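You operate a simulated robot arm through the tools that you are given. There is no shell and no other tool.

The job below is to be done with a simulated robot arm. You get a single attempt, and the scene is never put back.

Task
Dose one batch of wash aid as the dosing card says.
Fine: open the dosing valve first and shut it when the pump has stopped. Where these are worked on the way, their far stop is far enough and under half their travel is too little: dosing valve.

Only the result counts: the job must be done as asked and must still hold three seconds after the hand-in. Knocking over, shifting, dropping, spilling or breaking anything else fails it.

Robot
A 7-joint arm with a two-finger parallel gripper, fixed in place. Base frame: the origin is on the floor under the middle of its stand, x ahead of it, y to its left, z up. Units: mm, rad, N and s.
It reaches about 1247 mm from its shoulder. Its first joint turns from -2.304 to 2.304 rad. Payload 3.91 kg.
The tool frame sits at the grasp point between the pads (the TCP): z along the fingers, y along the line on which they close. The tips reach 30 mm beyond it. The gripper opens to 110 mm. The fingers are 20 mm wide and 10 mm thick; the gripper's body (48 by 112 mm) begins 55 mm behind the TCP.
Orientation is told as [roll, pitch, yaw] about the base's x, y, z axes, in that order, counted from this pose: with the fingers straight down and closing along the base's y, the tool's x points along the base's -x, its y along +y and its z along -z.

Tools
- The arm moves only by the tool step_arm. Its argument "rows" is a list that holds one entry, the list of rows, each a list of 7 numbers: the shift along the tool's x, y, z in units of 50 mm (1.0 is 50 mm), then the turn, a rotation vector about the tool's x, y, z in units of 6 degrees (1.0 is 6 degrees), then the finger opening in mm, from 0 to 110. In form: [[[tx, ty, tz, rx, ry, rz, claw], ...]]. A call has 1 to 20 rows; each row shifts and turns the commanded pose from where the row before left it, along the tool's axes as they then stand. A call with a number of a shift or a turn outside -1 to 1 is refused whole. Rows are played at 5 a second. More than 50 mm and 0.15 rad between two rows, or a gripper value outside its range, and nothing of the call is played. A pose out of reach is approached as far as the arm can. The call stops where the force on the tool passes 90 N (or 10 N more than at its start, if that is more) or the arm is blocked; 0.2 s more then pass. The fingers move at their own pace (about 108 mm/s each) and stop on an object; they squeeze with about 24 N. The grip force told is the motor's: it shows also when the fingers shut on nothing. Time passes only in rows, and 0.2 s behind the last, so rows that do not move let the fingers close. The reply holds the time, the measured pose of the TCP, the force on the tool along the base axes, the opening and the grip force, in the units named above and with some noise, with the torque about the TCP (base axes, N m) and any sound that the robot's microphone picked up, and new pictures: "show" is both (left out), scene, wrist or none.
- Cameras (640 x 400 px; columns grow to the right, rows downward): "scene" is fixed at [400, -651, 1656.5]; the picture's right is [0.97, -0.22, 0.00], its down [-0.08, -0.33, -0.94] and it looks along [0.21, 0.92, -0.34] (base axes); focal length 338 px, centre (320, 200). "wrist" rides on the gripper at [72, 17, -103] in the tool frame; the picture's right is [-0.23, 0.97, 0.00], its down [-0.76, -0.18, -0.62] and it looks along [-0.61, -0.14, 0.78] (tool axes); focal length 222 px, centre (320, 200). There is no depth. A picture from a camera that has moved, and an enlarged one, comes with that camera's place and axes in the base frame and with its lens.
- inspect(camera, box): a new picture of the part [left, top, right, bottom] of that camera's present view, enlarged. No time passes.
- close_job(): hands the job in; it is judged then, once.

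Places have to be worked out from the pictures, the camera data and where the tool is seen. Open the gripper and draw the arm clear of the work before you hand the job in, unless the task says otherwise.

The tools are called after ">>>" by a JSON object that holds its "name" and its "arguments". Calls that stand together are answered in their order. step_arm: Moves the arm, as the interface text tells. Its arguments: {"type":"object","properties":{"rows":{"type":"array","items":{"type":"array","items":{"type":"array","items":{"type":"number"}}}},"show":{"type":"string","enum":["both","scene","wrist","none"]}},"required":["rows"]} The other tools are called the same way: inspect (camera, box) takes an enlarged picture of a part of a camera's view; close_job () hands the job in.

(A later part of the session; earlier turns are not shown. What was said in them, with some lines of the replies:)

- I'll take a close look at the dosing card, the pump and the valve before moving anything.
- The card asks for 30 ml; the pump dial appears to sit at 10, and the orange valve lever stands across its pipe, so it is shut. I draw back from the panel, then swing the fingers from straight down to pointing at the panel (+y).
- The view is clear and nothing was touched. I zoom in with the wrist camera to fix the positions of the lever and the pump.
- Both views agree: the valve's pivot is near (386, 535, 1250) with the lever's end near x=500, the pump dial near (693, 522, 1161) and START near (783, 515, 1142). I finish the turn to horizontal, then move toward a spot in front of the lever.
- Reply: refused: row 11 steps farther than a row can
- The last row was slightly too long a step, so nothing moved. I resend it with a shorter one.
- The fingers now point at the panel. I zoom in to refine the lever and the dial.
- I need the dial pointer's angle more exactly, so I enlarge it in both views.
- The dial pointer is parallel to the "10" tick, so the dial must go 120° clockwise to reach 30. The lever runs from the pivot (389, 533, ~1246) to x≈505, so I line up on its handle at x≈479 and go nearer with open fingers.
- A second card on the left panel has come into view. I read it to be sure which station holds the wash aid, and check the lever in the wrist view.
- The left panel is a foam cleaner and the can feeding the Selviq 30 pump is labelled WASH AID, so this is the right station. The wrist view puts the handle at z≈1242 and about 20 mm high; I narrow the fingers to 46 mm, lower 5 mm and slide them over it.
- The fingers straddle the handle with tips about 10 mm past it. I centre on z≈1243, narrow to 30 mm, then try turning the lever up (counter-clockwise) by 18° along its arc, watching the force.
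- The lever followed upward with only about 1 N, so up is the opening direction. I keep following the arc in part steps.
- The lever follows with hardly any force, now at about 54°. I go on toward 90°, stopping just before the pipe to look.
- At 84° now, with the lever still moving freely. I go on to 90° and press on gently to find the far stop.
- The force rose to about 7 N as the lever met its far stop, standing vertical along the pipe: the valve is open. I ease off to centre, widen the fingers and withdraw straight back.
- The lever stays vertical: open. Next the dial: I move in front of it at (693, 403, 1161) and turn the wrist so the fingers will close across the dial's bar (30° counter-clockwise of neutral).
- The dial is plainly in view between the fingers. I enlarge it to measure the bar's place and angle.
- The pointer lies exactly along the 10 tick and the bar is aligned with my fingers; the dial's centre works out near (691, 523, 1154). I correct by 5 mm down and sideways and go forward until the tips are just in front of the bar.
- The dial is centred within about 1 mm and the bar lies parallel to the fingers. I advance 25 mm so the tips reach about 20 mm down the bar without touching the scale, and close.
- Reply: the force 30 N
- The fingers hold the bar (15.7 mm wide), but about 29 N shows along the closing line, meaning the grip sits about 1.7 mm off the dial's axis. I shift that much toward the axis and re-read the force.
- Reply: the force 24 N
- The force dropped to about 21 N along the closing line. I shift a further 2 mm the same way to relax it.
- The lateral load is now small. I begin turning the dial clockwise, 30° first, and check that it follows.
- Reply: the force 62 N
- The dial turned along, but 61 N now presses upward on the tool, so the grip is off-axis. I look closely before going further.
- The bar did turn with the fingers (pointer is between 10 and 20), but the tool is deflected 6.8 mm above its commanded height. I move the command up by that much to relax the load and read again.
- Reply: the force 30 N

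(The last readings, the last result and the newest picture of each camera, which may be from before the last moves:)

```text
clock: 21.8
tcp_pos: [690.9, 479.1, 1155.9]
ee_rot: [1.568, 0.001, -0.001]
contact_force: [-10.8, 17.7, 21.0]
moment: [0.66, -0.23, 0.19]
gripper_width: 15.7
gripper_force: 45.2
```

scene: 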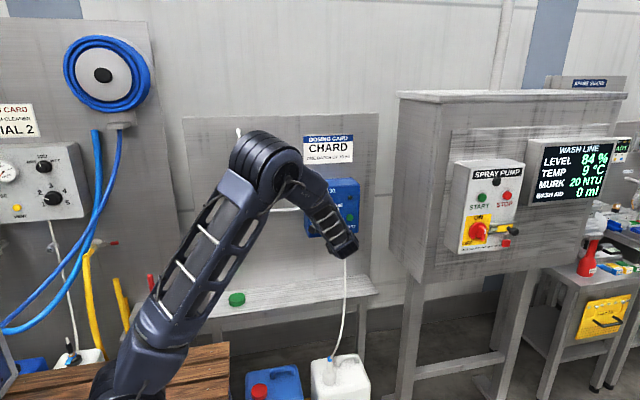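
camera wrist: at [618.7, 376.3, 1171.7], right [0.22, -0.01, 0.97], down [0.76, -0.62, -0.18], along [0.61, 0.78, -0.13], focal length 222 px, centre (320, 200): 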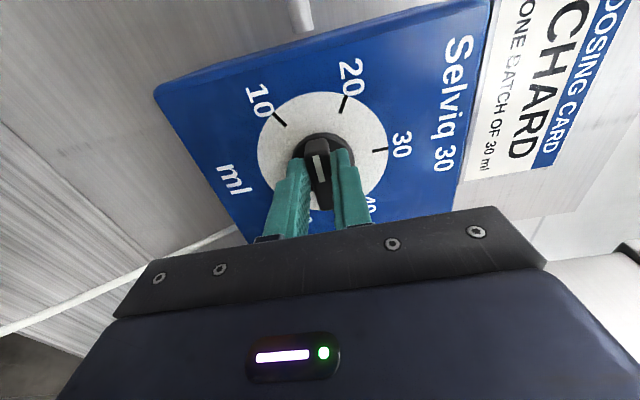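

The moments tell the story: in every reading the load acts about 10 mm toward +x along the bar, so the dial's axis is really near (701, 1156) (the tilted disc's outline had misled me). I let go, shift 10 mm to +x and 5 mm deeper, and grip again.

>>> {"name": "step_arm", "arguments": {"rows": [[[0, 0, 0, 0, 0, 0, 40], [0, 0, 0, 0, 0, 0, 40], [-0.2, 0, 0, 0, 0, 0, 40], [0, 0, 0.08, 0, 0, 0, 40]]], "show": "both"}}

>>> {"name": "inspect", "arguments": {"camera": "wrist", "box": [230, 70, 410, 230]}}

```text
clock: 22.8
tcp_pos: [701.8, 481.9, 1156.8]
ee_rot: [1.571, 0.001, -0.002]
contact_force: [-0.9, -0.1, -0.2]
moment: [-0.02, 0.02, 0.03]
gripper_width: 40.0
gripper_force: 0.2
camera wrist: at [630.4, 380.1, 1173.9], right [0.23, 0.0, 0.97], down [0.76, -0.62, -0.18], along [0.61, 0.78, -0.14], focal length 222 px, centre (320, 200)
```

scene: 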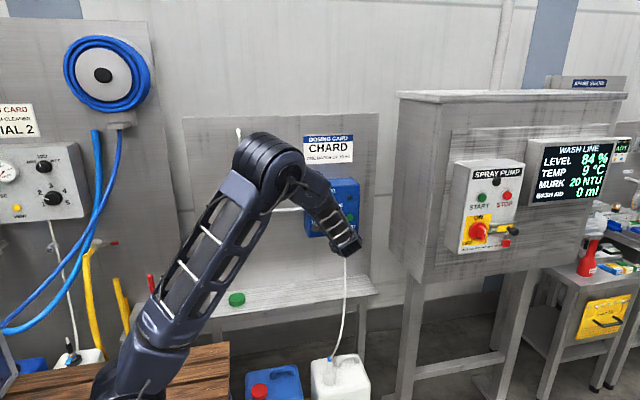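
wrist: 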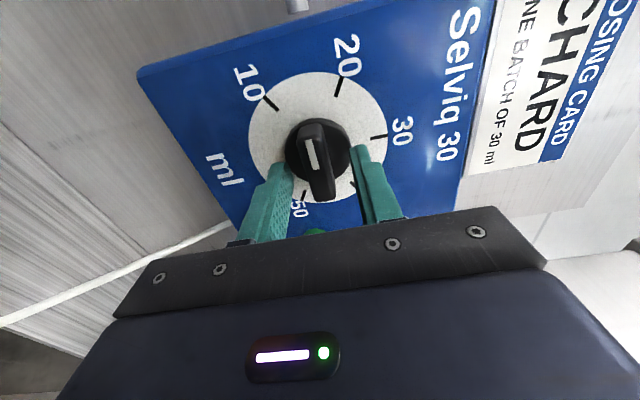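

```text
2.50 times, centred on (320, 150) of wrist
camera zoom: at [630.4, 380.1, 1173.9], right [0.23, 0.0, 0.97], down [0.76, -0.62, -0.18], along [0.61, 0.78, -0.14], focal length 555 px, centre (320, 325)
```

zoom: 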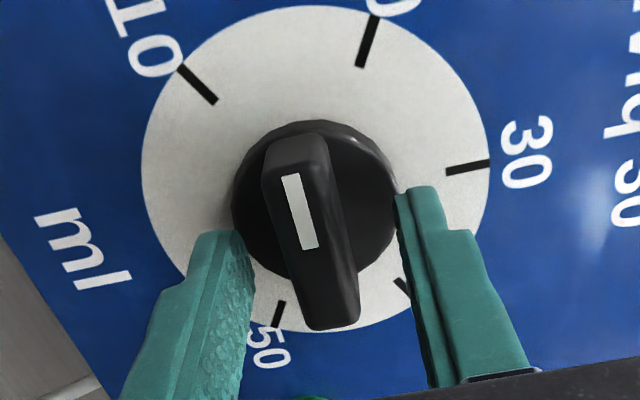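

Lines through opposite ticks put the true centre at (701, ~1156), right at the tool now. The bar front is near y≈505, so I go 5 mm deeper and close on it.

>>> {"name": "step_arm", "arguments": {"rows": [[[0, 0, 0.09, 0, 0, 0, 40], [0, 0, 0, 0, 0, 0, 0], [0, 0, 0, 0, 0, 0, 0], [0, 0, 0, 0, 0, 0, 0]]], "show": "wrist"}}

```text
clock: 23.8
tcp_pos: [702.8, 486.6, 1155.2]
ee_rot: [1.568, 0.002, -0.001]
contact_force: [-4.2, 0.0, -12.3]
moment: [-0.05, -0.01, -0.84]
gripper_width: 15.8
gripper_force: 45.1
camera wrist: at [630.3, 384.6, 1173.3], right [0.23, 0.0, 0.97], down [0.76, -0.62, -0.18], along [0.61, 0.78, -0.14], focal length 222 px, centre (320, 200)
```

wrist: 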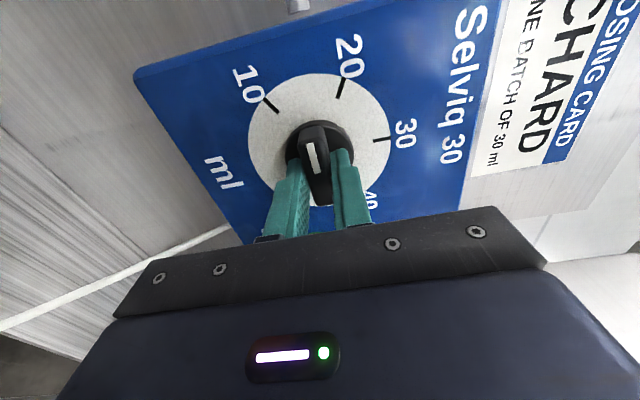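

Much better: only 12 N and no twisting moment about the dial axis. I shift 1.5 mm down and turn clockwise 30° more.

>>> {"name": "step_arm", "arguments": {"rows": [[[0, -0.03, 0, 0, 0, 0, 0], [0, 0, 0, 0, 0, 1, 0], [0, 0, 0, 0, 0, 1, 0], [0, 0, 0, 0, 0, 1, 0], [0, 0, 0, 0, 0, 1, 0], [0, 0, 0, 0, 0, 1, 0]]], "show": "wrist"}}

```text
clock: 25.2
tcp_pos: [701.1, 486.7, 1154.4]
ee_rot: [1.57, 0.526, 0.001]
contact_force: [-5.7, -2.6, -5.2]
moment: [0.13, -0.02, 0.4]
gripper_width: 15.9
gripper_force: 45.2
camera wrist: at [648.3, 384.6, 1206.1], right [0.68, 0.0, 0.73], down [0.57, -0.62, -0.54], along [0.45, 0.78, -0.43], focal length 222 px, centre (320, 200)
```

wrist: 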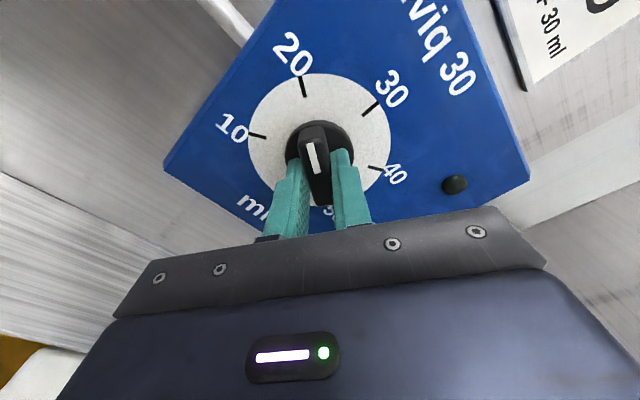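

Forces are tiny and the pointer now lies at 20. I turn the remaining 60° toward 30.

>>> {"name": "step_arm", "arguments": {"rows": [[[0, 0, 0, 0, 0, 1, 0], [0, 0, 0, 0, 0, 1, 0], [0, 0, 0, 0, 0, 1, 0], [0, 0, 0, 0, 0, 1, 0], [0, 0, 0, 0, 0, 1, 0], [0, 0, 0, 0, 0, 1, 0], [0, 0, 0, 0, 0, 1, 0], [0, 0, 0, 0, 0, 1, 0], [0, 0, 0, 0, 0, 1, 0], [0, 0, 0, 0, 0, 1, 0]]], "show": "both"}}

>>> {"name": "inspect", "arguments": {"camera": "wrist", "box": [230, 60, 410, 220]}}

```text
clock: 27.4
tcp_pos: [701.2, 487.1, 1154.7]
ee_rot: [-0.97, 1.567, -2.539]
contact_force: [-37.5, -12.9, -31.7]
moment: [-0.66, -0.07, 0.56]
gripper_width: 16.0
gripper_force: 45.2
camera wrist: at [718.3, 384.8, 1227.0], right [0.97, 0.0, -0.23], down [-0.18, -0.62, -0.76], along [-0.14, 0.78, -0.61], focal length 222 px, centre (320, 200)
```

scene: 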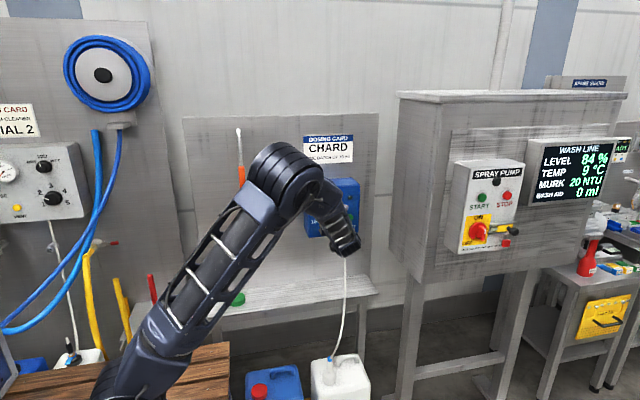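
wrist: 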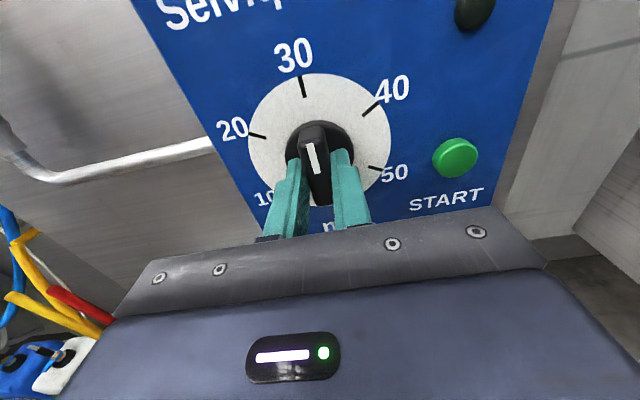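

```text
2.50 times, centred on (320, 140) of wrist
camera zoom: at [718.3, 384.8, 1227.0], right [0.97, 0.0, -0.23], down [-0.18, -0.62, -0.76], along [-0.14, 0.78, -0.61], focal length 555 px, centre (320, 350)
```

zoom: 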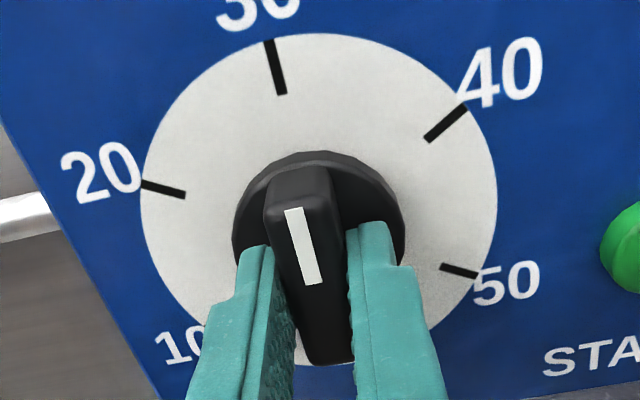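

The pointer now lies along the 30 tick. A lateral load of about 49 N remains, so I relieve it by a few mm before letting go.

>>> {"name": "step_arm", "arguments": {"rows": [[[-0.05, -0.05, 0, 0, 0, 0, 0], [0, 0, 0, 0, 0, 0, 0]]], "show": "none"}}

```text
clock: 28.0
tcp_pos: [700.2, 487.5, 1154.6]
ee_rot: [2.54, 1.57, 0.968]
contact_force: [-11.9, -0.3, -4.7]
moment: [-1.38, -0.03, 0.35]
gripper_width: 16.0
gripper_force: 45.1
```

The load has dropped to about 12 N with no turning moment on the dial. I open the fingers and draw back to check the setting.

>>> {"name": "step_arm", "arguments": {"rows": [[[0, 0, 0, 0, 0, 0, 44], [0, 0, 0, 0, 0, 0, 44], [0, 0, -0.4, 0, 0, 0, 44], [0, 0, -0.6, 0, 0, 0, 44]]], "show": "both"}}

>>> {"name": "inspect", "arguments": {"camera": "wrist", "box": [220, 30, 400, 190]}}

```text
clock: 29.0
tcp_pos: [699.9, 438.3, 1152.6]
ee_rot: [-0.879, 1.571, -2.45]
contact_force: [-0.1, -0.7, -0.7]
moment: [-0.03, -0.03, -0.03]
gripper_width: 44.1
gripper_force: 0.2
camera wrist: at [717.0, 334.6, 1225.2], right [0.97, 0.0, -0.23], down [-0.18, -0.62, -0.76], along [-0.14, 0.78, -0.61], focal length 222 px, centre (320, 200)
```

scene: 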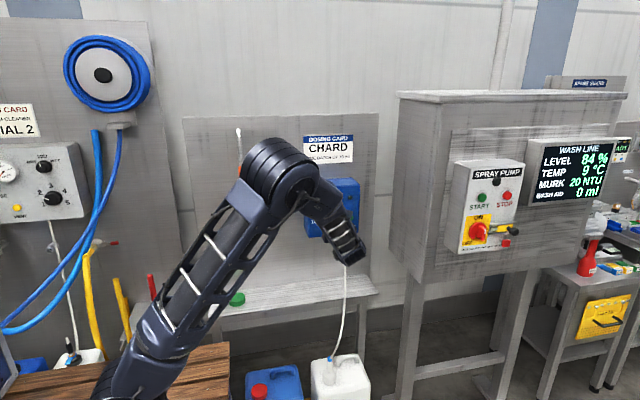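
wrist: 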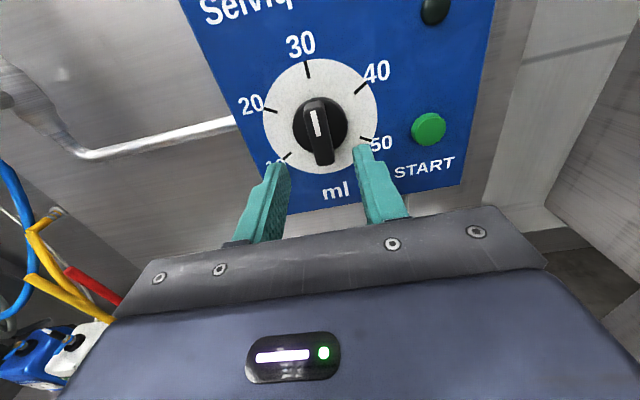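

```text
2.50 times, centred on (310, 110) of wrist
camera zoom: at [717.0, 334.6, 1225.2], right [0.97, 0.0, -0.23], down [-0.18, -0.62, -0.76], along [-0.14, 0.78, -0.61], focal length 555 px, centre (345, 425)
```

zoom: 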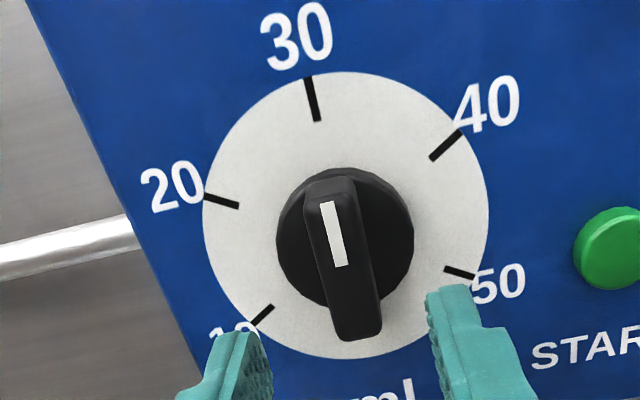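

The pointer is on 30 within about 1°. START works out at about (790, 520, 1135), so I close the fingers and line up in front of it.

>>> {"name": "step_arm", "arguments": {"rows": [[[-0.118, 0.607, 0, 0, 0, 0, 0], [-0.118, 0.607, 0, 0, 0, 0, 0], [-0.118, 0.607, 0, 0, 0, 0, 0], [0, 0, 0.4, 0, 0, 0, 0]]], "show": "both"}}

>>> {"name": "inspect", "arguments": {"camera": "wrist", "box": [220, 30, 420, 210]}}

>>> {"name": "inspect", "arguments": {"camera": "scene", "box": [220, 120, 380, 260]}}

```text
clock: 30.0
tcp_pos: [789.3, 458.4, 1134.8]
ee_rot: [-2.427, 1.572, 2.288]
contact_force: [0.2, 0.1, -0.3]
moment: [-0.06, 0.01, 0.02]
gripper_width: 0.1
gripper_force: 23.7
camera wrist: at [807.5, 354.5, 1207.7], right [0.97, 0.0, -0.23], down [-0.18, -0.62, -0.76], along [-0.14, 0.78, -0.61], focal length 222 px, centre (320, 200)
```

scene: 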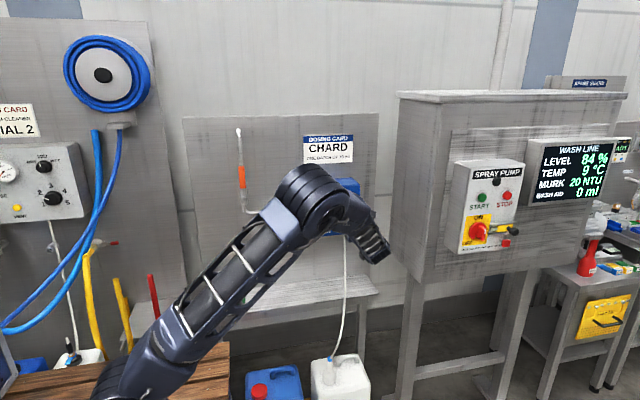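
wrist: 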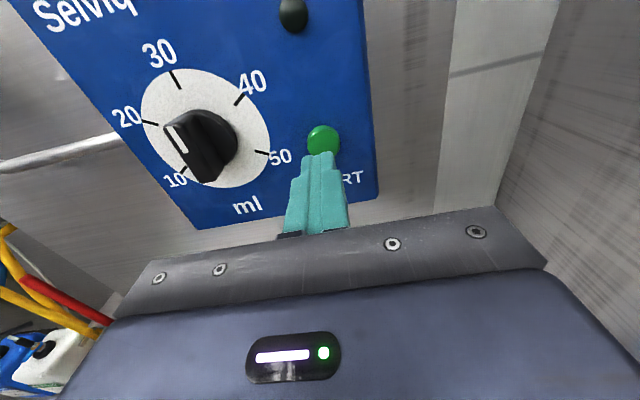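

```text
2.22 times, centred on (320, 120) of wrist
camera zoom: at [807.5, 354.5, 1207.7], right [0.97, 0.0, -0.23], down [-0.18, -0.62, -0.76], along [-0.14, 0.78, -0.61], focal length 494 px, centre (320, 378)
```

zoom: 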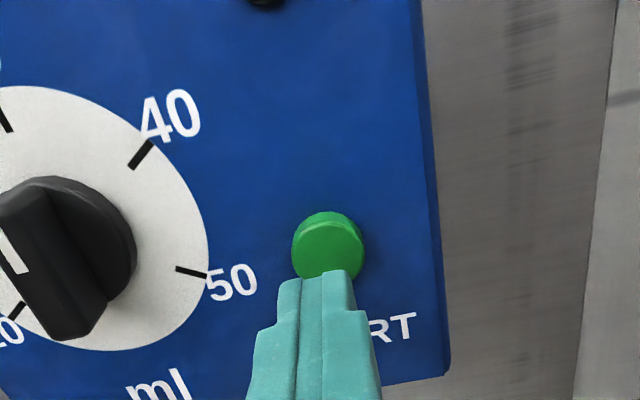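

```text
2.86 times, centred on (300, 190) of scene
camera zoom: at [400.0, -651.0, 1656.5], right [0.97, -0.22, 0.0], down [-0.08, -0.33, -0.94], along [0.21, 0.92, -0.34], focal length 967 px, centre (377, 229)
```

zoom: 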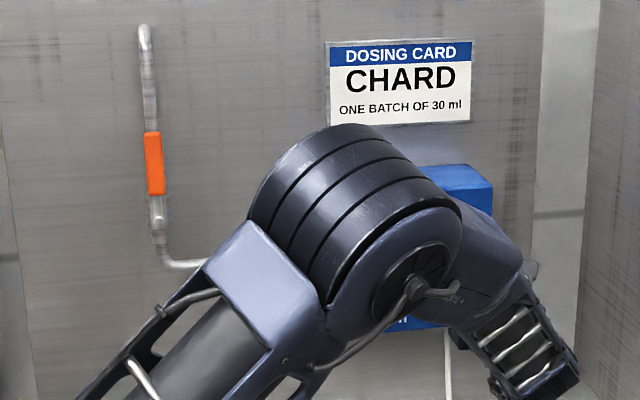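

The valve lever is vertical in the scene view and the closed fingers sit just in front of START. I shift 2.5 mm right and creep forward toward the button.

>>> {"name": "step_arm", "arguments": {"rows": [[[0, 0.05, 0, 0, 0, 0, 0], [0, 0, 0.25, 0, 0, 0, 0], [0, 0, 0.15, 0, 0, 0, 0]]], "show": "wrist"}}

>>> {"name": "inspect", "arguments": {"camera": "wrist", "box": [240, 50, 400, 210]}}

```text
clock: 30.8
tcp_pos: [793.2, 476.3, 1134.8]
ee_rot: [-1.254, 1.571, -2.826]
contact_force: [-0.5, 0.1, -0.1]
moment: [0.01, -0.02, 0.04]
gripper_width: 0.0
gripper_force: 24.2
camera wrist: at [810.4, 374.2, 1207.6], right [0.97, 0.0, -0.23], down [-0.18, -0.62, -0.76], along [-0.14, 0.78, -0.61], focal length 222 px, centre (320, 200)
```

wrist: 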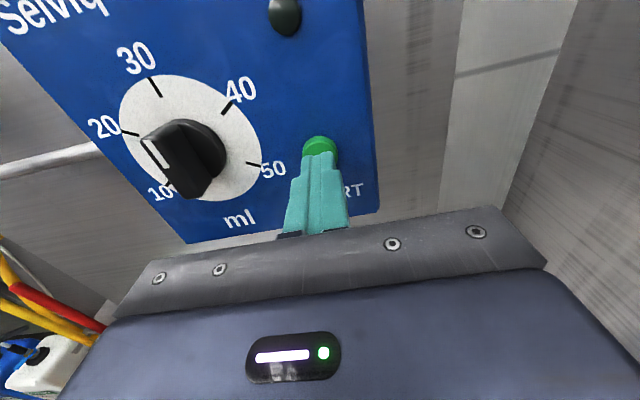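

```text
2.50 times, centred on (320, 130) of wrist
camera zoom: at [810.4, 374.2, 1207.6], right [0.97, 0.0, -0.23], down [-0.18, -0.62, -0.76], along [-0.14, 0.78, -0.61], focal length 555 px, centre (320, 375)
```

zoom: 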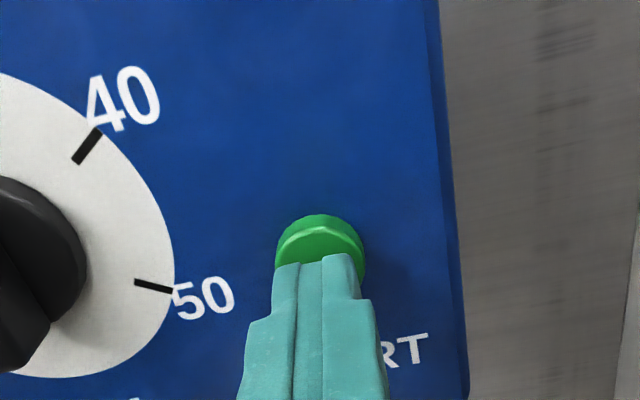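

The tips are centred over the button with a small gap left. I push on in small steps, watching force and sound.

>>> {"name": "step_arm", "arguments": {"rows": [[[0, 0, 0.08, 0, 0, 0, 0], [0, 0, 0.08, 0, 0, 0, 0]]], "show": "wrist"}}

```text
clock: 31.4
tcp_pos: [791.7, 485.4, 1135.0]
ee_rot: [-2.957, 1.571, 1.757]
contact_force: [0.2, -0.9, 0.0]
moment: [-0.02, 0.0, -0.02]
gripper_width: 0.0
gripper_force: 24.3
camera wrist: at [810.5, 382.6, 1207.7], right [0.97, 0.0, -0.23], down [-0.18, -0.62, -0.76], along [-0.14, 0.78, -0.61], focal length 222 px, centre (320, 200)
```

wrist: 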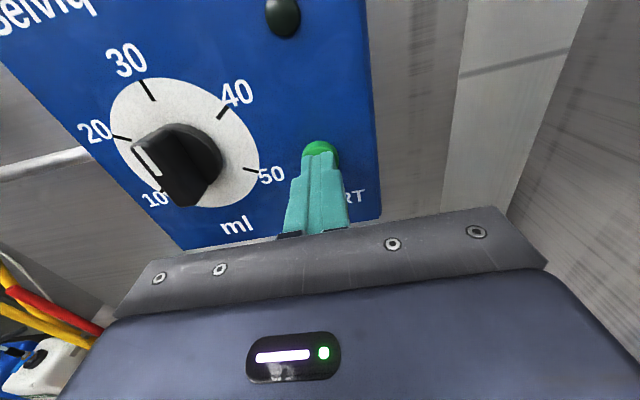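

No contact yet with the tips near y≈515. I keep creeping in, 3 mm at a time.

>>> {"name": "step_arm", "arguments": {"rows": [[[0, 0, 0.06, 0, 0, 0, 0], [0, 0, 0.04, 0, 0, 0, 0]]], "show": "wrist"}}

```text
clock: 32.0
tcp_pos: [791.4, 490.8, 1135.9]
ee_rot: [1.727, 1.571, 0.156]
contact_force: [-1.0, -1.0, 0.9]
moment: [-0.01, 0.01, 0.03]
gripper_width: 0.2
gripper_force: 23.8
camera wrist: at [810.5, 387.3, 1207.9], right [0.97, 0.0, -0.23], down [-0.18, -0.62, -0.76], along [-0.14, 0.78, -0.61], focal length 222 px, centre (320, 200)
```

wrist: 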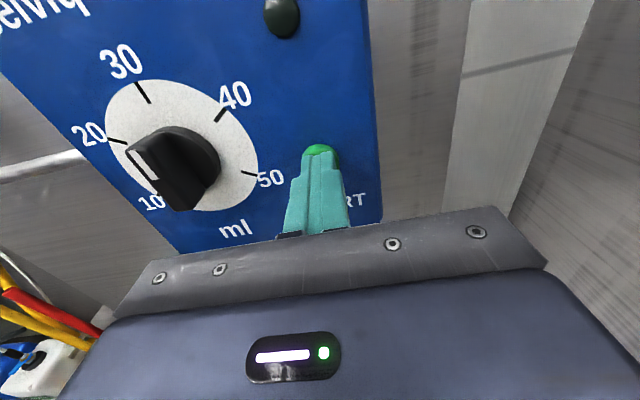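

Still free at y≈490 (tips ≈520). I continue in small steps toward contact.

>>> {"name": "step_arm", "arguments": {"rows": [[[0, 0, 0.05, 0, 0, 0, 0], [0, 0, 0.05, 0, 0, 0, 0]]], "show": "wrist"}}

```text
clock: 32.6
tcp_pos: [793.9, 495.1, 1135.5]
ee_rot: [2.015, 1.571, 0.446]
contact_force: [-0.5, -5.6, 1.3]
moment: [-0.03, 0.01, 0.0]
gripper_width: 0.5
gripper_force: 23.6
heard: click
camera wrist: at [810.5, 391.9, 1207.9], right [0.97, 0.0, -0.23], down [-0.18, -0.62, -0.76], along [-0.14, 0.78, -0.61], focal length 222 px, centre (320, 200)
```

wrist: 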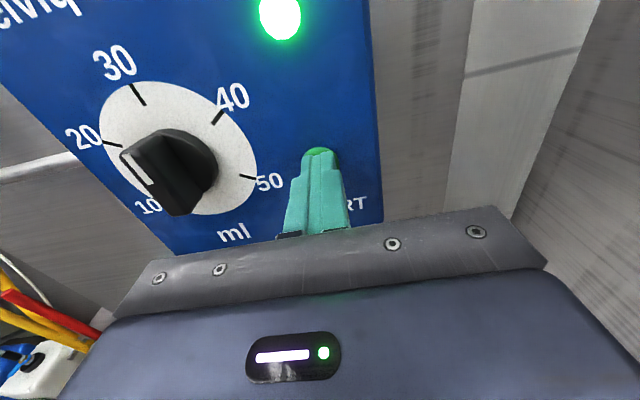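

A click was heard and the lamp is lit: the pump runs. I draw straight back and watch the lamp and the WASH AID display.

>>> {"name": "step_arm", "arguments": {"rows": [[[0, 0, -0.4, 0, 0, 0, 0], [0, 0, -0.8, 0, 0, 0, 0]]], "show": "both"}}

>>> {"name": "inspect", "arguments": {"camera": "scene", "box": [520, 135, 620, 210]}}

```text
clock: 33.2
tcp_pos: [793.1, 434.1, 1135.6]
ee_rot: [-2.649, 1.569, 2.062]
contact_force: [-0.1, 1.4, -1.1]
moment: [0.02, -0.03, -0.03]
gripper_width: 0.0
gripper_force: 24.0
camera wrist: at [810.4, 332.4, 1207.4], right [0.97, 0.0, -0.23], down [-0.18, -0.62, -0.76], along [-0.14, 0.78, -0.61], focal length 222 px, centre (320, 200)
```

scene: 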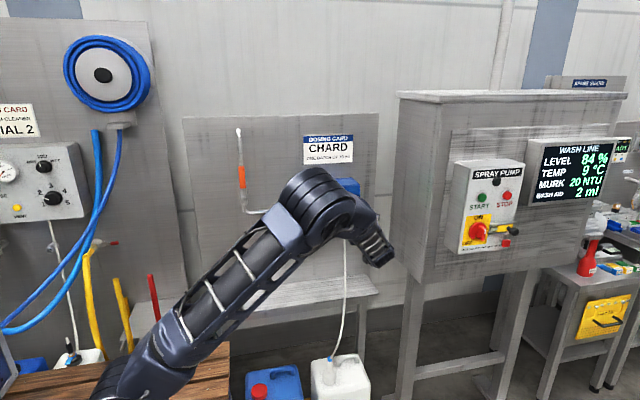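
wrist: 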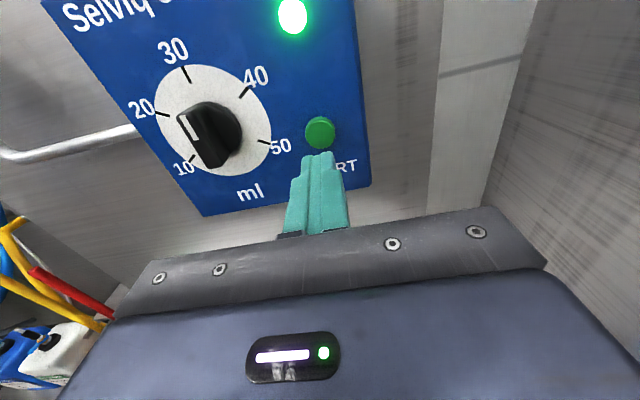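

```text
5.33 times, centred on (570, 172) of scene
camera zoom: at [400.0, -651.0, 1656.5], right [0.97, -0.22, 0.0], down [-0.08, -0.33, -0.94], along [0.21, 0.92, -0.34], focal length 1804 px, centre (-1013, 347)
```

zoom: 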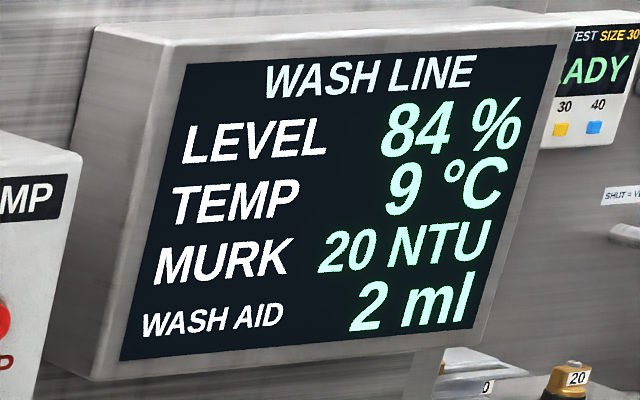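

The pump is dosing (2 ml so far). While it runs I open the fingers slightly and move back to a waiting place well in front of the valve lever, without touching it.

>>> {"name": "step_arm", "arguments": {"rows": [[[0, 0, -0.7, 0, 0, 0, 44], [0.4, -0.808, 0, 0, 0, 0, 44], [0.4, -0.808, 0, 0, 0, 0, 44], [0.4, -0.808, 0, 0, 0, 0, 44], [0.4, -0.808, 0, 0, 0, 0, 44], [0.4, -0.808, 0, 0, 0, 0, 44], [0.4, -0.808, 0, 0, 0, 0, 44], [0.4, -0.808, 0, 0, 0, 0, 44], [0.4, -0.808, 0, 0, 0, 0, 44], [0.4, -0.808, 0, 0, 0, 0, 44], [0.4, -0.808, 0, 0, 0, 0, 44]]], "show": "both"}}

>>> {"name": "inspect", "arguments": {"camera": "scene", "box": [520, 135, 620, 210]}}

>>> {"name": "inspect", "arguments": {"camera": "scene", "box": [220, 120, 380, 260]}}

```text
clock: 35.6
tcp_pos: [389.3, 400.5, 1335.4]
ee_rot: [-1.742, 1.568, 2.968]
contact_force: [0.4, 0.0, 0.4]
moment: [-0.01, 0.02, 0.07]
gripper_width: 44.4
gripper_force: 0.1
camera wrist: at [407.0, 297.9, 1407.4], right [0.97, 0.0, -0.23], down [-0.18, -0.62, -0.76], along [-0.14, 0.78, -0.61], focal length 222 px, centre (320, 200)
```

scene: 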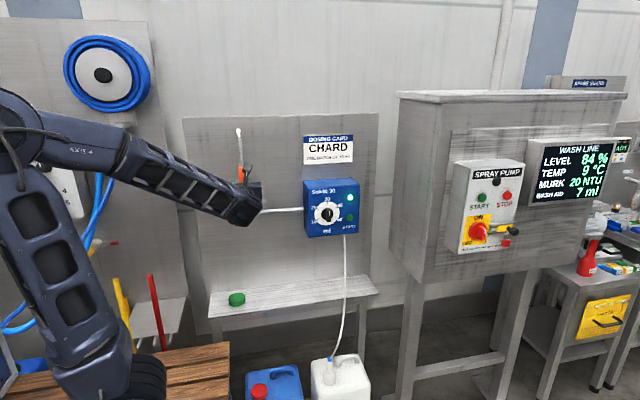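
wrist: 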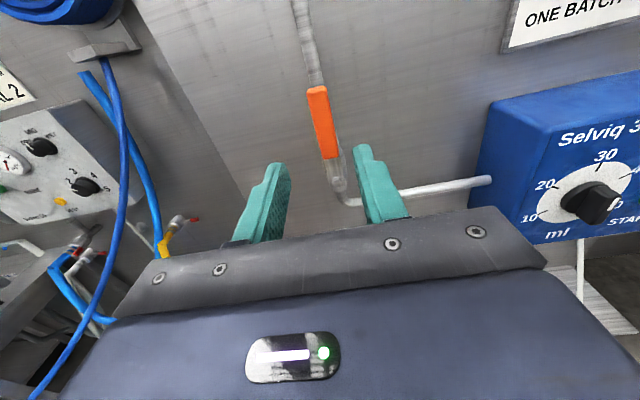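

```text
5.33 times, centred on (570, 172) of scene
camera zoom: at [400.0, -651.0, 1656.5], right [0.97, -0.22, 0.0], down [-0.08, -0.33, -0.94], along [0.21, 0.92, -0.34], focal length 1804 px, centre (-1013, 347)
```

zoom: 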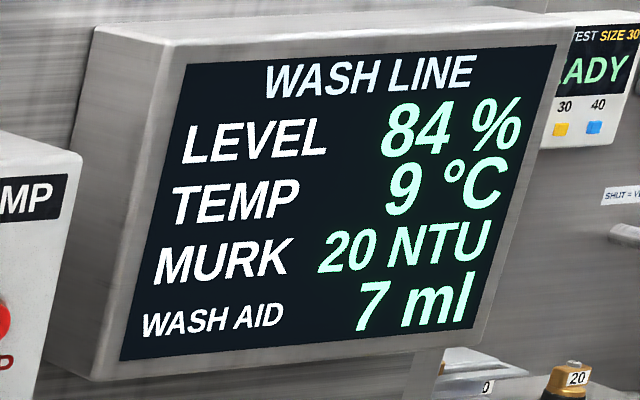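

```text
2.86 times, centred on (300, 190) of scene
camera zoom: at [400.0, -651.0, 1656.5], right [0.97, -0.22, 0.0], down [-0.08, -0.33, -0.94], along [0.21, 0.92, -0.34], focal length 967 px, centre (377, 229)
```

zoom: 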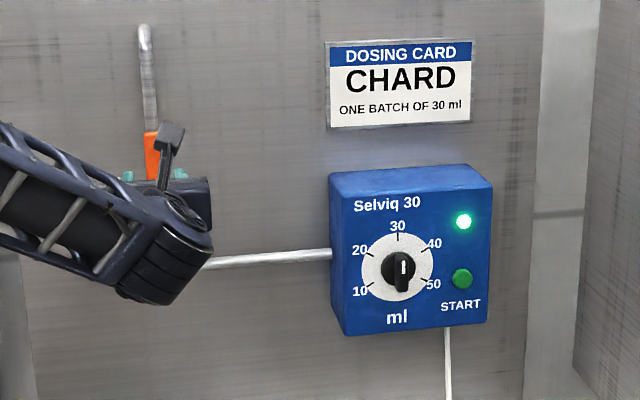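

7 ml at 35.6 s, about 2 ml/s, with the lamp lit. Meanwhile I turn the wrist back 180° in place so the lever can later be turned clockwise within the joint's range.

>>> {"name": "step_arm", "arguments": {"rows": [[[0, 0, 0, 0, 0, -1, 44], [0, 0, 0, 0, 0, -1, 44], [0, 0, 0, 0, 0, -1, 44], [0, 0, 0, 0, 0, -1, 44], [0, 0, 0, 0, 0, -1, 44], [0, 0, 0, 0, 0, -1, 44], [0, 0, 0, 0, 0, -1, 44], [0, 0, 0, 0, 0, -1, 44], [0, 0, 0, 0, 0, -1, 44], [0, 0, 0, 0, 0, -1, 44], [0, 0, 0, 0, 0, -1, 44], [0, 0, 0, 0, 0, -1, 44], [0, 0, 0, 0, 0, -1, 44], [0, 0, 0, 0, 0, -1, 44], [0, 0, 0, 0, 0, -1, 44], [0, 0, 0, 0, 0, -1, 44], [0, 0, 0, 0, 0, -1, 44], [0, 0, 0, 0, 0, -1, 44], [0, 0, 0, 0, 0, -1, 44], [0, 0, 0, 0, 0, -1, 44]]], "show": "none"}}

>>> {"name": "step_arm", "arguments": {"rows": [[[0, 0, 0, 0, 0, -1, 44], [0, 0, 0, 0, 0, -1, 44], [0, 0, 0, 0, 0, -1, 44], [0, 0, 0, 0, 0, -1, 44], [0, 0, 0, 0, 0, -1, 44], [0, 0, 0, 0, 0, -1, 44], [0, 0, 0, 0, 0, -1, 44], [0, 0, 0, 0, 0, -1, 44], [0, 0, 0, 0, 0, -1, 44], [0, 0, 0, 0, 0, -1, 44]]], "show": "both"}}

```text
clock: 39.8
tcp_pos: [388.9, 400.8, 1335.4]
ee_rot: [1.571, -0.524, 0.0]
contact_force: [0.6, -0.4, 0.4]
moment: [-0.02, -0.01, 0.01]
gripper_width: 44.0
gripper_force: 0.0
```

```text
clock: 42.0
tcp_pos: [387.9, 399.9, 1335.4]
ee_rot: [-1.639, -1.569, -3.077]
contact_force: [-0.1, 0.0, -0.1]
moment: [0.0, -0.02, -0.02]
gripper_width: 44.2
gripper_force: 0.1
camera wrist: at [372.7, 297.6, 1263.1], right [-0.97, 0.0, 0.23], down [0.18, -0.62, 0.76], along [0.14, 0.78, 0.61], focal length 222 px, centre (320, 200)
```

scene: 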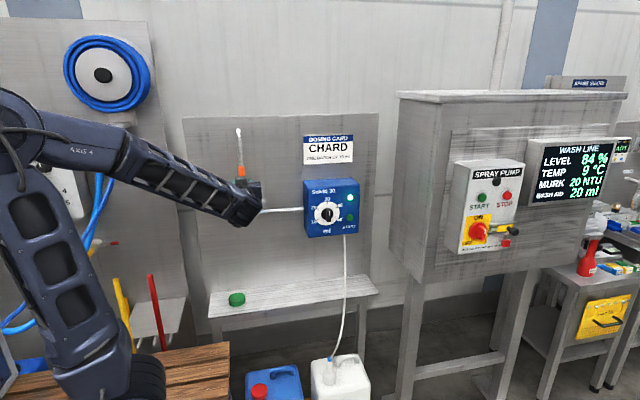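
wrist: 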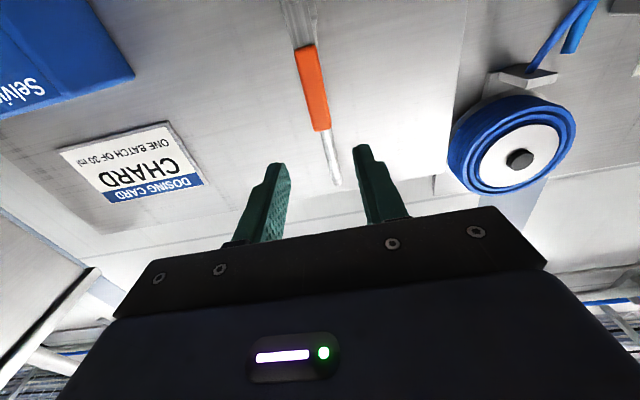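

20 ml at 42.0 s and the lamp is still lit. I hold still and wait for the pump to finish.

>>> {"name": "step_arm", "arguments": {"rows": [[[0, 0, 0, 0, 0, 0, 44], [0, 0, 0, 0, 0, 0, 44], [0, 0, 0, 0, 0, 0, 44], [0, 0, 0, 0, 0, 0, 44], [0, 0, 0, 0, 0, 0, 44], [0, 0, 0, 0, 0, 0, 44], [0, 0, 0, 0, 0, 0, 44], [0, 0, 0, 0, 0, 0, 44], [0, 0, 0, 0, 0, 0, 44], [0, 0, 0, 0, 0, 0, 44], [0, 0, 0, 0, 0, 0, 44], [0, 0, 0, 0, 0, 0, 44], [0, 0, 0, 0, 0, 0, 44], [0, 0, 0, 0, 0, 0, 44], [0, 0, 0, 0, 0, 0, 44], [0, 0, 0, 0, 0, 0, 44], [0, 0, 0, 0, 0, 0, 44], [0, 0, 0, 0, 0, 0, 44], [0, 0, 0, 0, 0, 0, 44], [0, 0, 0, 0, 0, 0, 44]]], "show": "scene"}}

>>> {"name": "step_arm", "arguments": {"rows": [[[0, 0, 0, 0, 0, 0, 44], [0, 0, 0, 0, 0, 0, 44], [0, 0, 0, 0, 0, 0, 44], [0, 0, 0, 0, 0, 0, 44], [0, 0, 0, 0, 0, 0, 44], [0, 0, 0, 0, 0, 0, 44], [0, 0, 0, 0, 0, 0, 44], [0, 0, 0, 0, 0, 0, 44]]], "show": "scene"}}

>>> {"name": "inspect", "arguments": {"camera": "scene", "box": [520, 135, 620, 210]}}

>>> {"name": "inspect", "arguments": {"camera": "scene", "box": [290, 170, 370, 245]}}

```text
clock: 46.2
tcp_pos: [389.9, 401.2, 1334.9]
ee_rot: [-2.344, -1.572, -2.368]
contact_force: [1.1, -0.7, -0.4]
moment: [-0.01, 0.01, 0.02]
gripper_width: 43.9
gripper_force: 0.1
```

scene: 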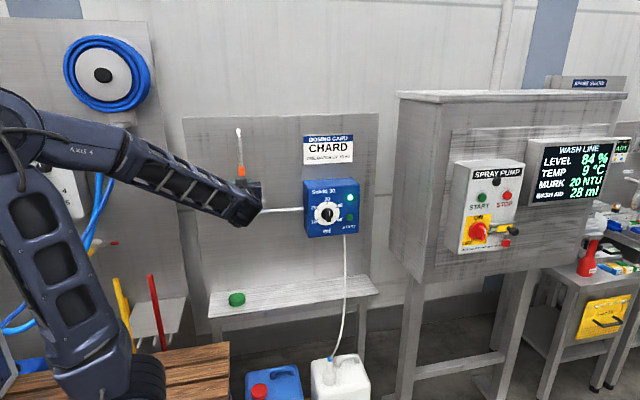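

```text
clock: 48.0
tcp_pos: [388.6, 400.7, 1334.4]
ee_rot: [-2.118, -1.572, -2.595]
contact_force: [-0.2, -0.2, 0.3]
moment: [0.02, -0.02, 0.03]
gripper_width: 44.2
gripper_force: 0.0
```

scene: 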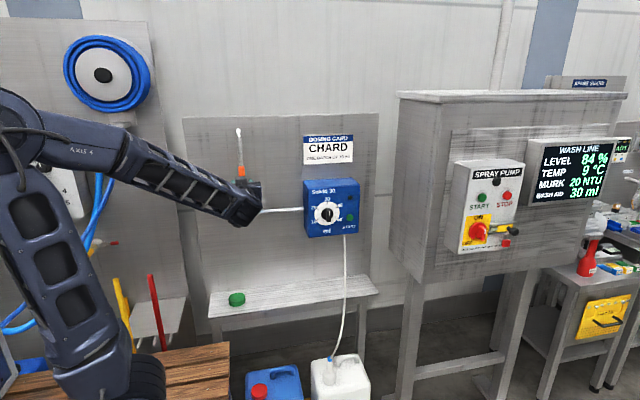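

```text
5.33 times, centred on (570, 172) of scene
camera zoom: at [400.0, -651.0, 1656.5], right [0.97, -0.22, 0.0], down [-0.08, -0.33, -0.94], along [0.21, 0.92, -0.34], focal length 1804 px, centre (-1013, 347)
```

zoom: 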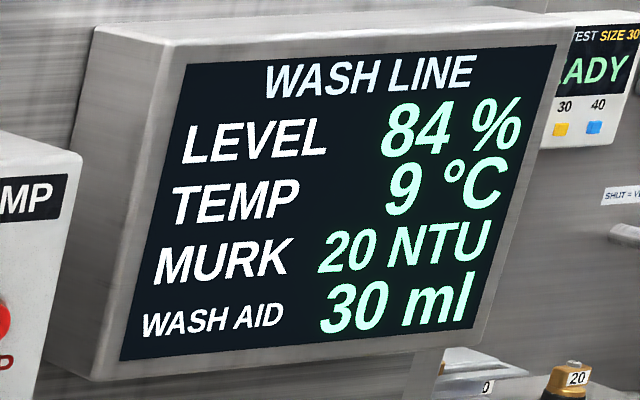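

```text
5.33 times, centred on (330, 208) of scene
camera zoom: at [400.0, -651.0, 1656.5], right [0.97, -0.22, 0.0], down [-0.08, -0.33, -0.94], along [0.21, 0.92, -0.34], focal length 1804 px, centre (267, 160)
```

zoom: 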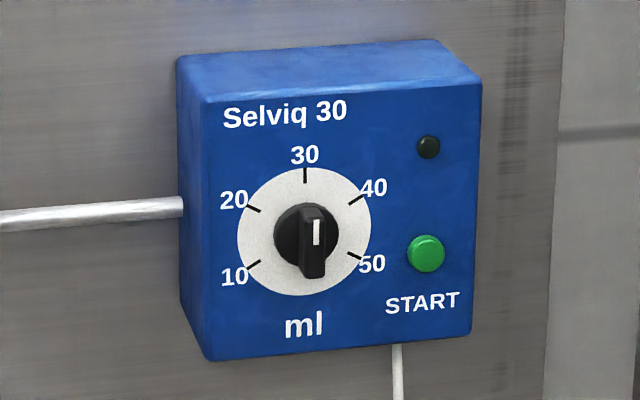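

The pump has stopped: lamp dark, display at 30 ml. I now slide the open fingers over the upright lever to shut the valve.

>>> {"name": "step_arm", "arguments": {"rows": [[[0, 0, 0.8, 0, 0, 0, 44], [0, 0, 0.8, 0, 0, 0, 44], [0, 0, 0.66, 0, 0, 0, 44], [0, 0, 0, 0, 0, 0, 30], [0, 0, 0, 0, 0, 0, 30]]], "show": "wrist"}}

```text
clock: 49.2
tcp_pos: [388.8, 512.9, 1334.6]
ee_rot: [1.381, -1.57, 0.189]
contact_force: [-0.2, 0.2, -0.6]
moment: [-0.02, 0.01, -0.02]
gripper_width: 30.0
gripper_force: 0.0
camera wrist: at [372.7, 410.8, 1262.7], right [-0.97, 0.0, 0.23], down [0.18, -0.62, 0.76], along [0.14, 0.78, 0.61], focal length 222 px, centre (320, 200)
```

wrist: 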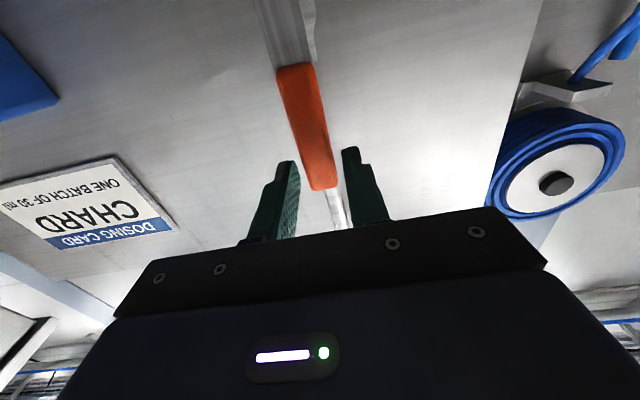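

The lever stands between the fingers without contact. I follow its arc clockwise back toward horizontal, half way first.

>>> {"name": "step_arm", "arguments": {"rows": [[[0.01, -0.192, 0, 0, 0, 1, 30], [0.01, -0.192, 0, 0, 0, 1, 30], [0.01, -0.192, 0, 0, 0, 1, 30], [0.01, -0.192, 0, 0, 0, 1, 30], [0.01, -0.192, 0, 0, 0, 1, 30], [0.01, -0.192, 0, 0, 0, 1, 30], [0.01, -0.192, 0, 0, 0, 1, 30]]], "show": "wrist"}}

```text
clock: 50.8
tcp_pos: [450.8, 514.5, 1312.4]
ee_rot: [1.571, -0.838, -0.001]
contact_force: [-1.9, -0.6, -0.5]
moment: [-0.01, -0.02, -0.01]
gripper_width: 29.9
gripper_force: 0.1
camera wrist: at [390.0, 410.9, 1269.5], right [-0.57, 0.0, 0.82], down [0.64, -0.62, 0.45], along [0.51, 0.78, 0.36], focal length 222 px, centre (320, 200)
```

wrist: 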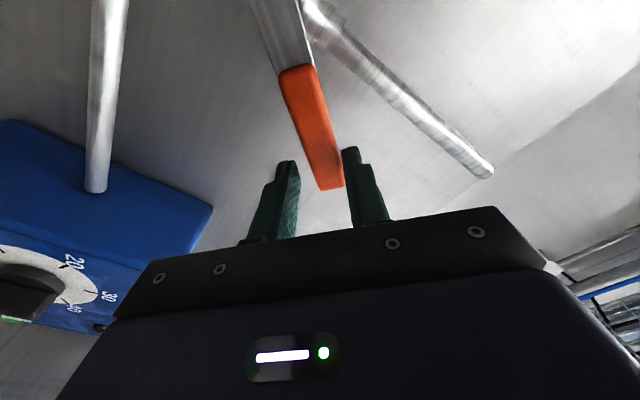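

The lever follows easily at about 2 N. I continue to horizontal.

>>> {"name": "step_arm", "arguments": {"rows": [[[0.01, -0.192, 0, 0, 0, 1, 30], [0.01, -0.192, 0, 0, 0, 1, 30], [0.01, -0.192, 0, 0, 0, 1, 30], [0.01, -0.192, 0, 0, 0, 1, 30], [0.01, -0.192, 0, 0, 0, 1, 30], [0.01, -0.192, 0, 0, 0, 1, 30], [0.01, -0.192, 0, 0, 0, 1, 30], [0.01, -0.192, 0, 0, 0, 1, 30]]], "show": "wrist"}}

```text
clock: 52.6
tcp_pos: [480.7, 513.3, 1243.8]
ee_rot: [1.572, 0.0, -0.001]
contact_force: [-0.5, -0.7, 0.8]
moment: [0.02, -0.01, -0.04]
gripper_width: 29.8
gripper_force: 0.5
camera wrist: at [408.9, 410.4, 1260.4], right [0.23, 0.0, 0.97], down [0.76, -0.62, -0.18], along [0.61, 0.78, -0.14], focal length 222 px, centre (320, 200)
```

wrist: 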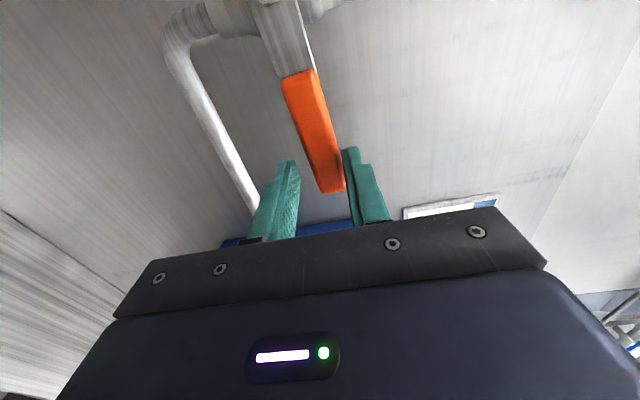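

The tool is level but the lever rides on the upper finger, a few degrees short. I press down gently in small steps until it meets the shut stop.

>>> {"name": "step_arm", "arguments": {"rows": [[[0, -0.05, 0, 0, 0, 0, 30], [0, -0.05, 0, 0, 0, 0, 30], [0, 0, 0, 0, 0, 0, 30]]], "show": "wrist"}}

```text
clock: 53.4
tcp_pos: [480.7, 514.2, 1238.2]
ee_rot: [1.57, 0.0, -0.001]
contact_force: [0.2, -0.4, 0.5]
moment: [-0.03, 0.03, 0.03]
gripper_width: 30.4
gripper_force: 0.1
camera wrist: at [408.9, 410.7, 1255.2], right [0.23, 0.0, 0.97], down [0.76, -0.62, -0.18], along [0.61, 0.78, -0.14], focal length 222 px, centre (320, 200)
```

wrist: 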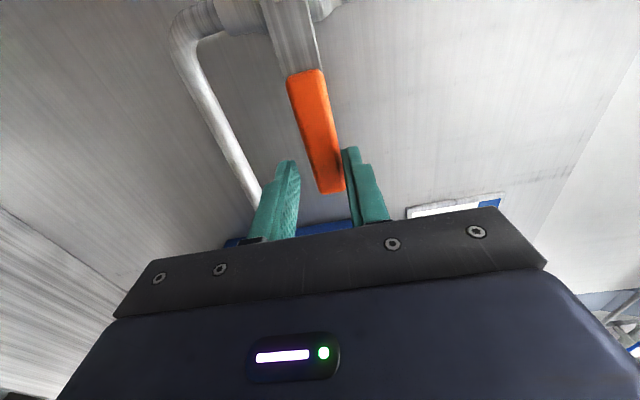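

Still no stop force; the lever centre is now about z≈1243. I press a few mm further.

>>> {"name": "step_arm", "arguments": {"rows": [[[0, -0.04, 0, 0, 0, 0, 30], [0, -0.04, 0, 0, 0, 0, 30], [0, 0, 0, 0, 0, 0, 30]]], "show": "wrist"}}

```text
clock: 54.2
tcp_pos: [480.7, 513.2, 1233.8]
ee_rot: [1.57, 0.0, -0.001]
contact_force: [0.6, -0.9, 4.8]
moment: [0.13, 0.06, -0.07]
gripper_width: 32.1
gripper_force: 2.3
camera wrist: at [409.0, 410.8, 1251.6], right [0.23, 0.0, 0.97], down [0.76, -0.62, -0.18], along [0.61, 0.78, -0.14], focal length 222 px, centre (320, 200)
```

wrist: 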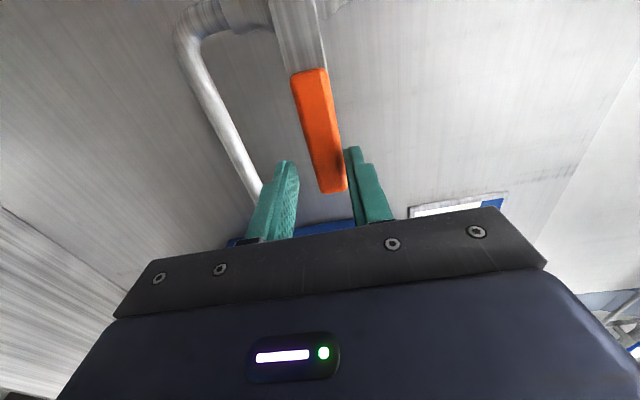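

The force rises to 5 N and the finger yields: the shut stop is reached, as at the open one. I press 2 mm more to confirm, then centre, open and withdraw.

>>> {"name": "step_arm", "arguments": {"rows": [[[0, -0.04, 0, 0, 0, 0, 30], [0, 0, 0, 0, 0, 0, 30]]], "show": "none"}}

```text
clock: 54.8
tcp_pos: [480.3, 513.7, 1232.5]
ee_rot: [1.57, 0.0, -0.001]
contact_force: [3.3, 0.1, 10.3]
moment: [0.26, 0.15, -0.08]
gripper_width: 35.1
gripper_force: 5.3
```

The force climbs to 10 N with no further travel, so the valve is fully shut. I open the fingers, centre on the lever and withdraw straight back.

>>> {"name": "step_arm", "arguments": {"rows": [[[0, 0, 0, 0, 0, 0, 46], [0, 0.08, 0, 0, 0, 0, 46], [0, 0.08, 0, 0, 0, 0, 46], [0, 0, -0.5, 0, 0, 0, 46], [0, 0, -0.9, 0, 0, 0, 46], [0, 0, -0.9, 0, 0, 0, 46], [0, 0, -0.9, 0, 0, 0, 80], [0, 0, -0.9, 0, 0, 0, 110]]], "show": "both"}}

>>> {"name": "inspect", "arguments": {"camera": "scene", "box": [220, 120, 380, 260]}}

>>> {"name": "inspect", "arguments": {"camera": "wrist", "box": [230, 0, 390, 120]}}

```text
clock: 56.6
tcp_pos: [480.1, 307.4, 1240.3]
ee_rot: [1.572, 0.0, 0.001]
contact_force: [0.1, -0.1, -0.2]
moment: [0.01, 0.03, -0.03]
gripper_width: 110.0
gripper_force: 0.0
camera wrist: at [408.9, 204.6, 1257.4], right [0.23, 0.0, 0.97], down [0.76, -0.62, -0.18], along [0.61, 0.78, -0.14], focal length 222 px, centre (320, 200)
```

scene: 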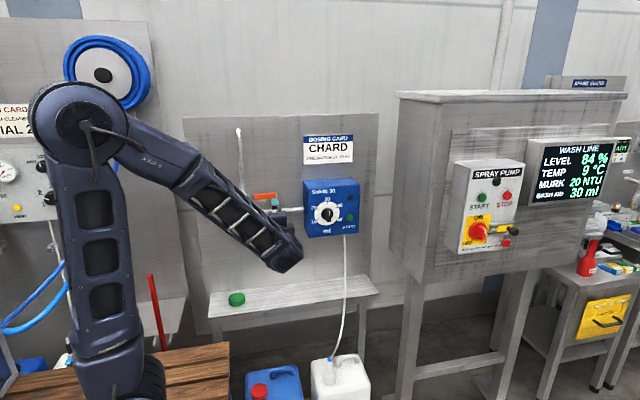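
wrist: 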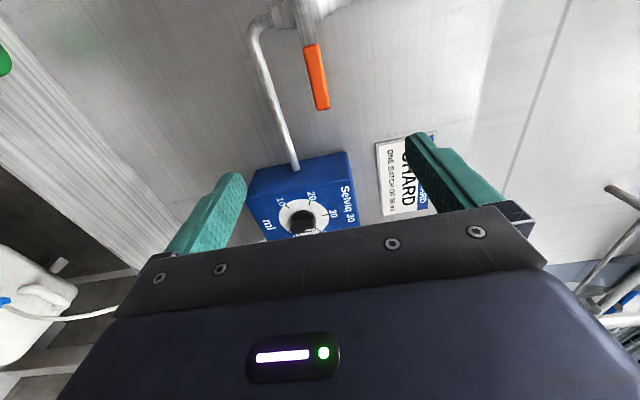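

```text
2.86 times, centred on (300, 190) of scene
camera zoom: at [400.0, -651.0, 1656.5], right [0.97, -0.22, 0.0], down [-0.08, -0.33, -0.94], along [0.21, 0.92, -0.34], focal length 967 px, centre (377, 229)
```

zoom: 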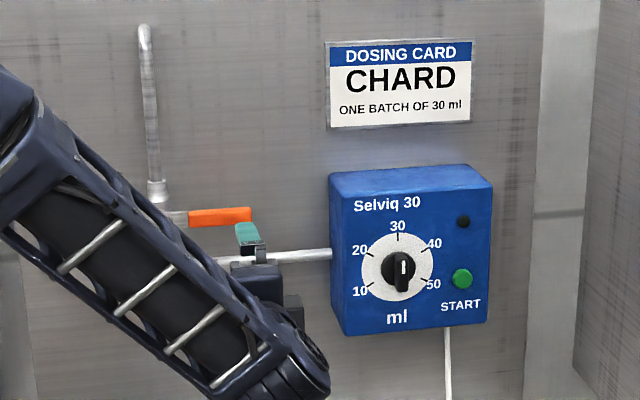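

```text
3.33 times, centred on (310, 60) of wrist
camera zoom: at [408.9, 204.6, 1257.4], right [0.23, 0.0, 0.97], down [0.76, -0.62, -0.18], along [0.61, 0.78, -0.14], focal length 740 px, centre (353, 667)
```

zoom: 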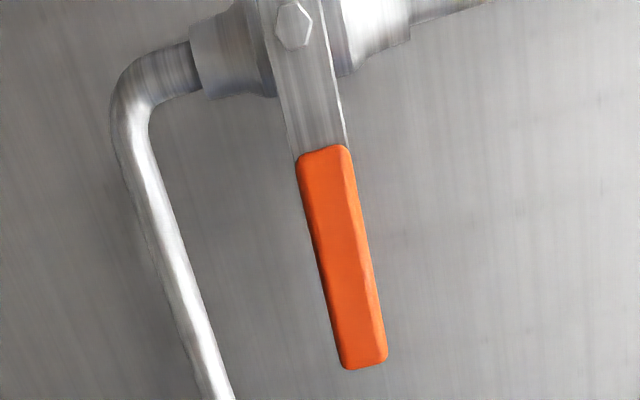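

The lever lies horizontal against its shut stop, the display holds 30 ml, the pump lamp is dark, and the open gripper is about 200 mm clear of the panel. Nothing else was moved, so I hand the job in.

>>> {"name": "close_job", "arguments": {}}

```text
The job is handed in.
```

One batch of 30 ml of wash aid was dosed, as the dosing card says, and the job is handed in.

- **Valve opened first:** I turned the lever up to its far stop before touching the pump.
- **Dose:** I set the pump dial from 10 to 30 and pressed START once. The pump ran until the display read 30 ml, then its lamp went dark.
- **Valve shut:** after the pump stopped, I turned the lever back to horizontal against its shut stop.
- **Finish:** the gripper is open and about 200 mm clear of the panel. I saw nothing else moved or spilled.

My first grip on the dial was about 10 mm off its axis. It put up to 61 N sideways on the tool before I let go and gripped it again on centre. In the later pictures the dial reads 30 and looks undamaged.
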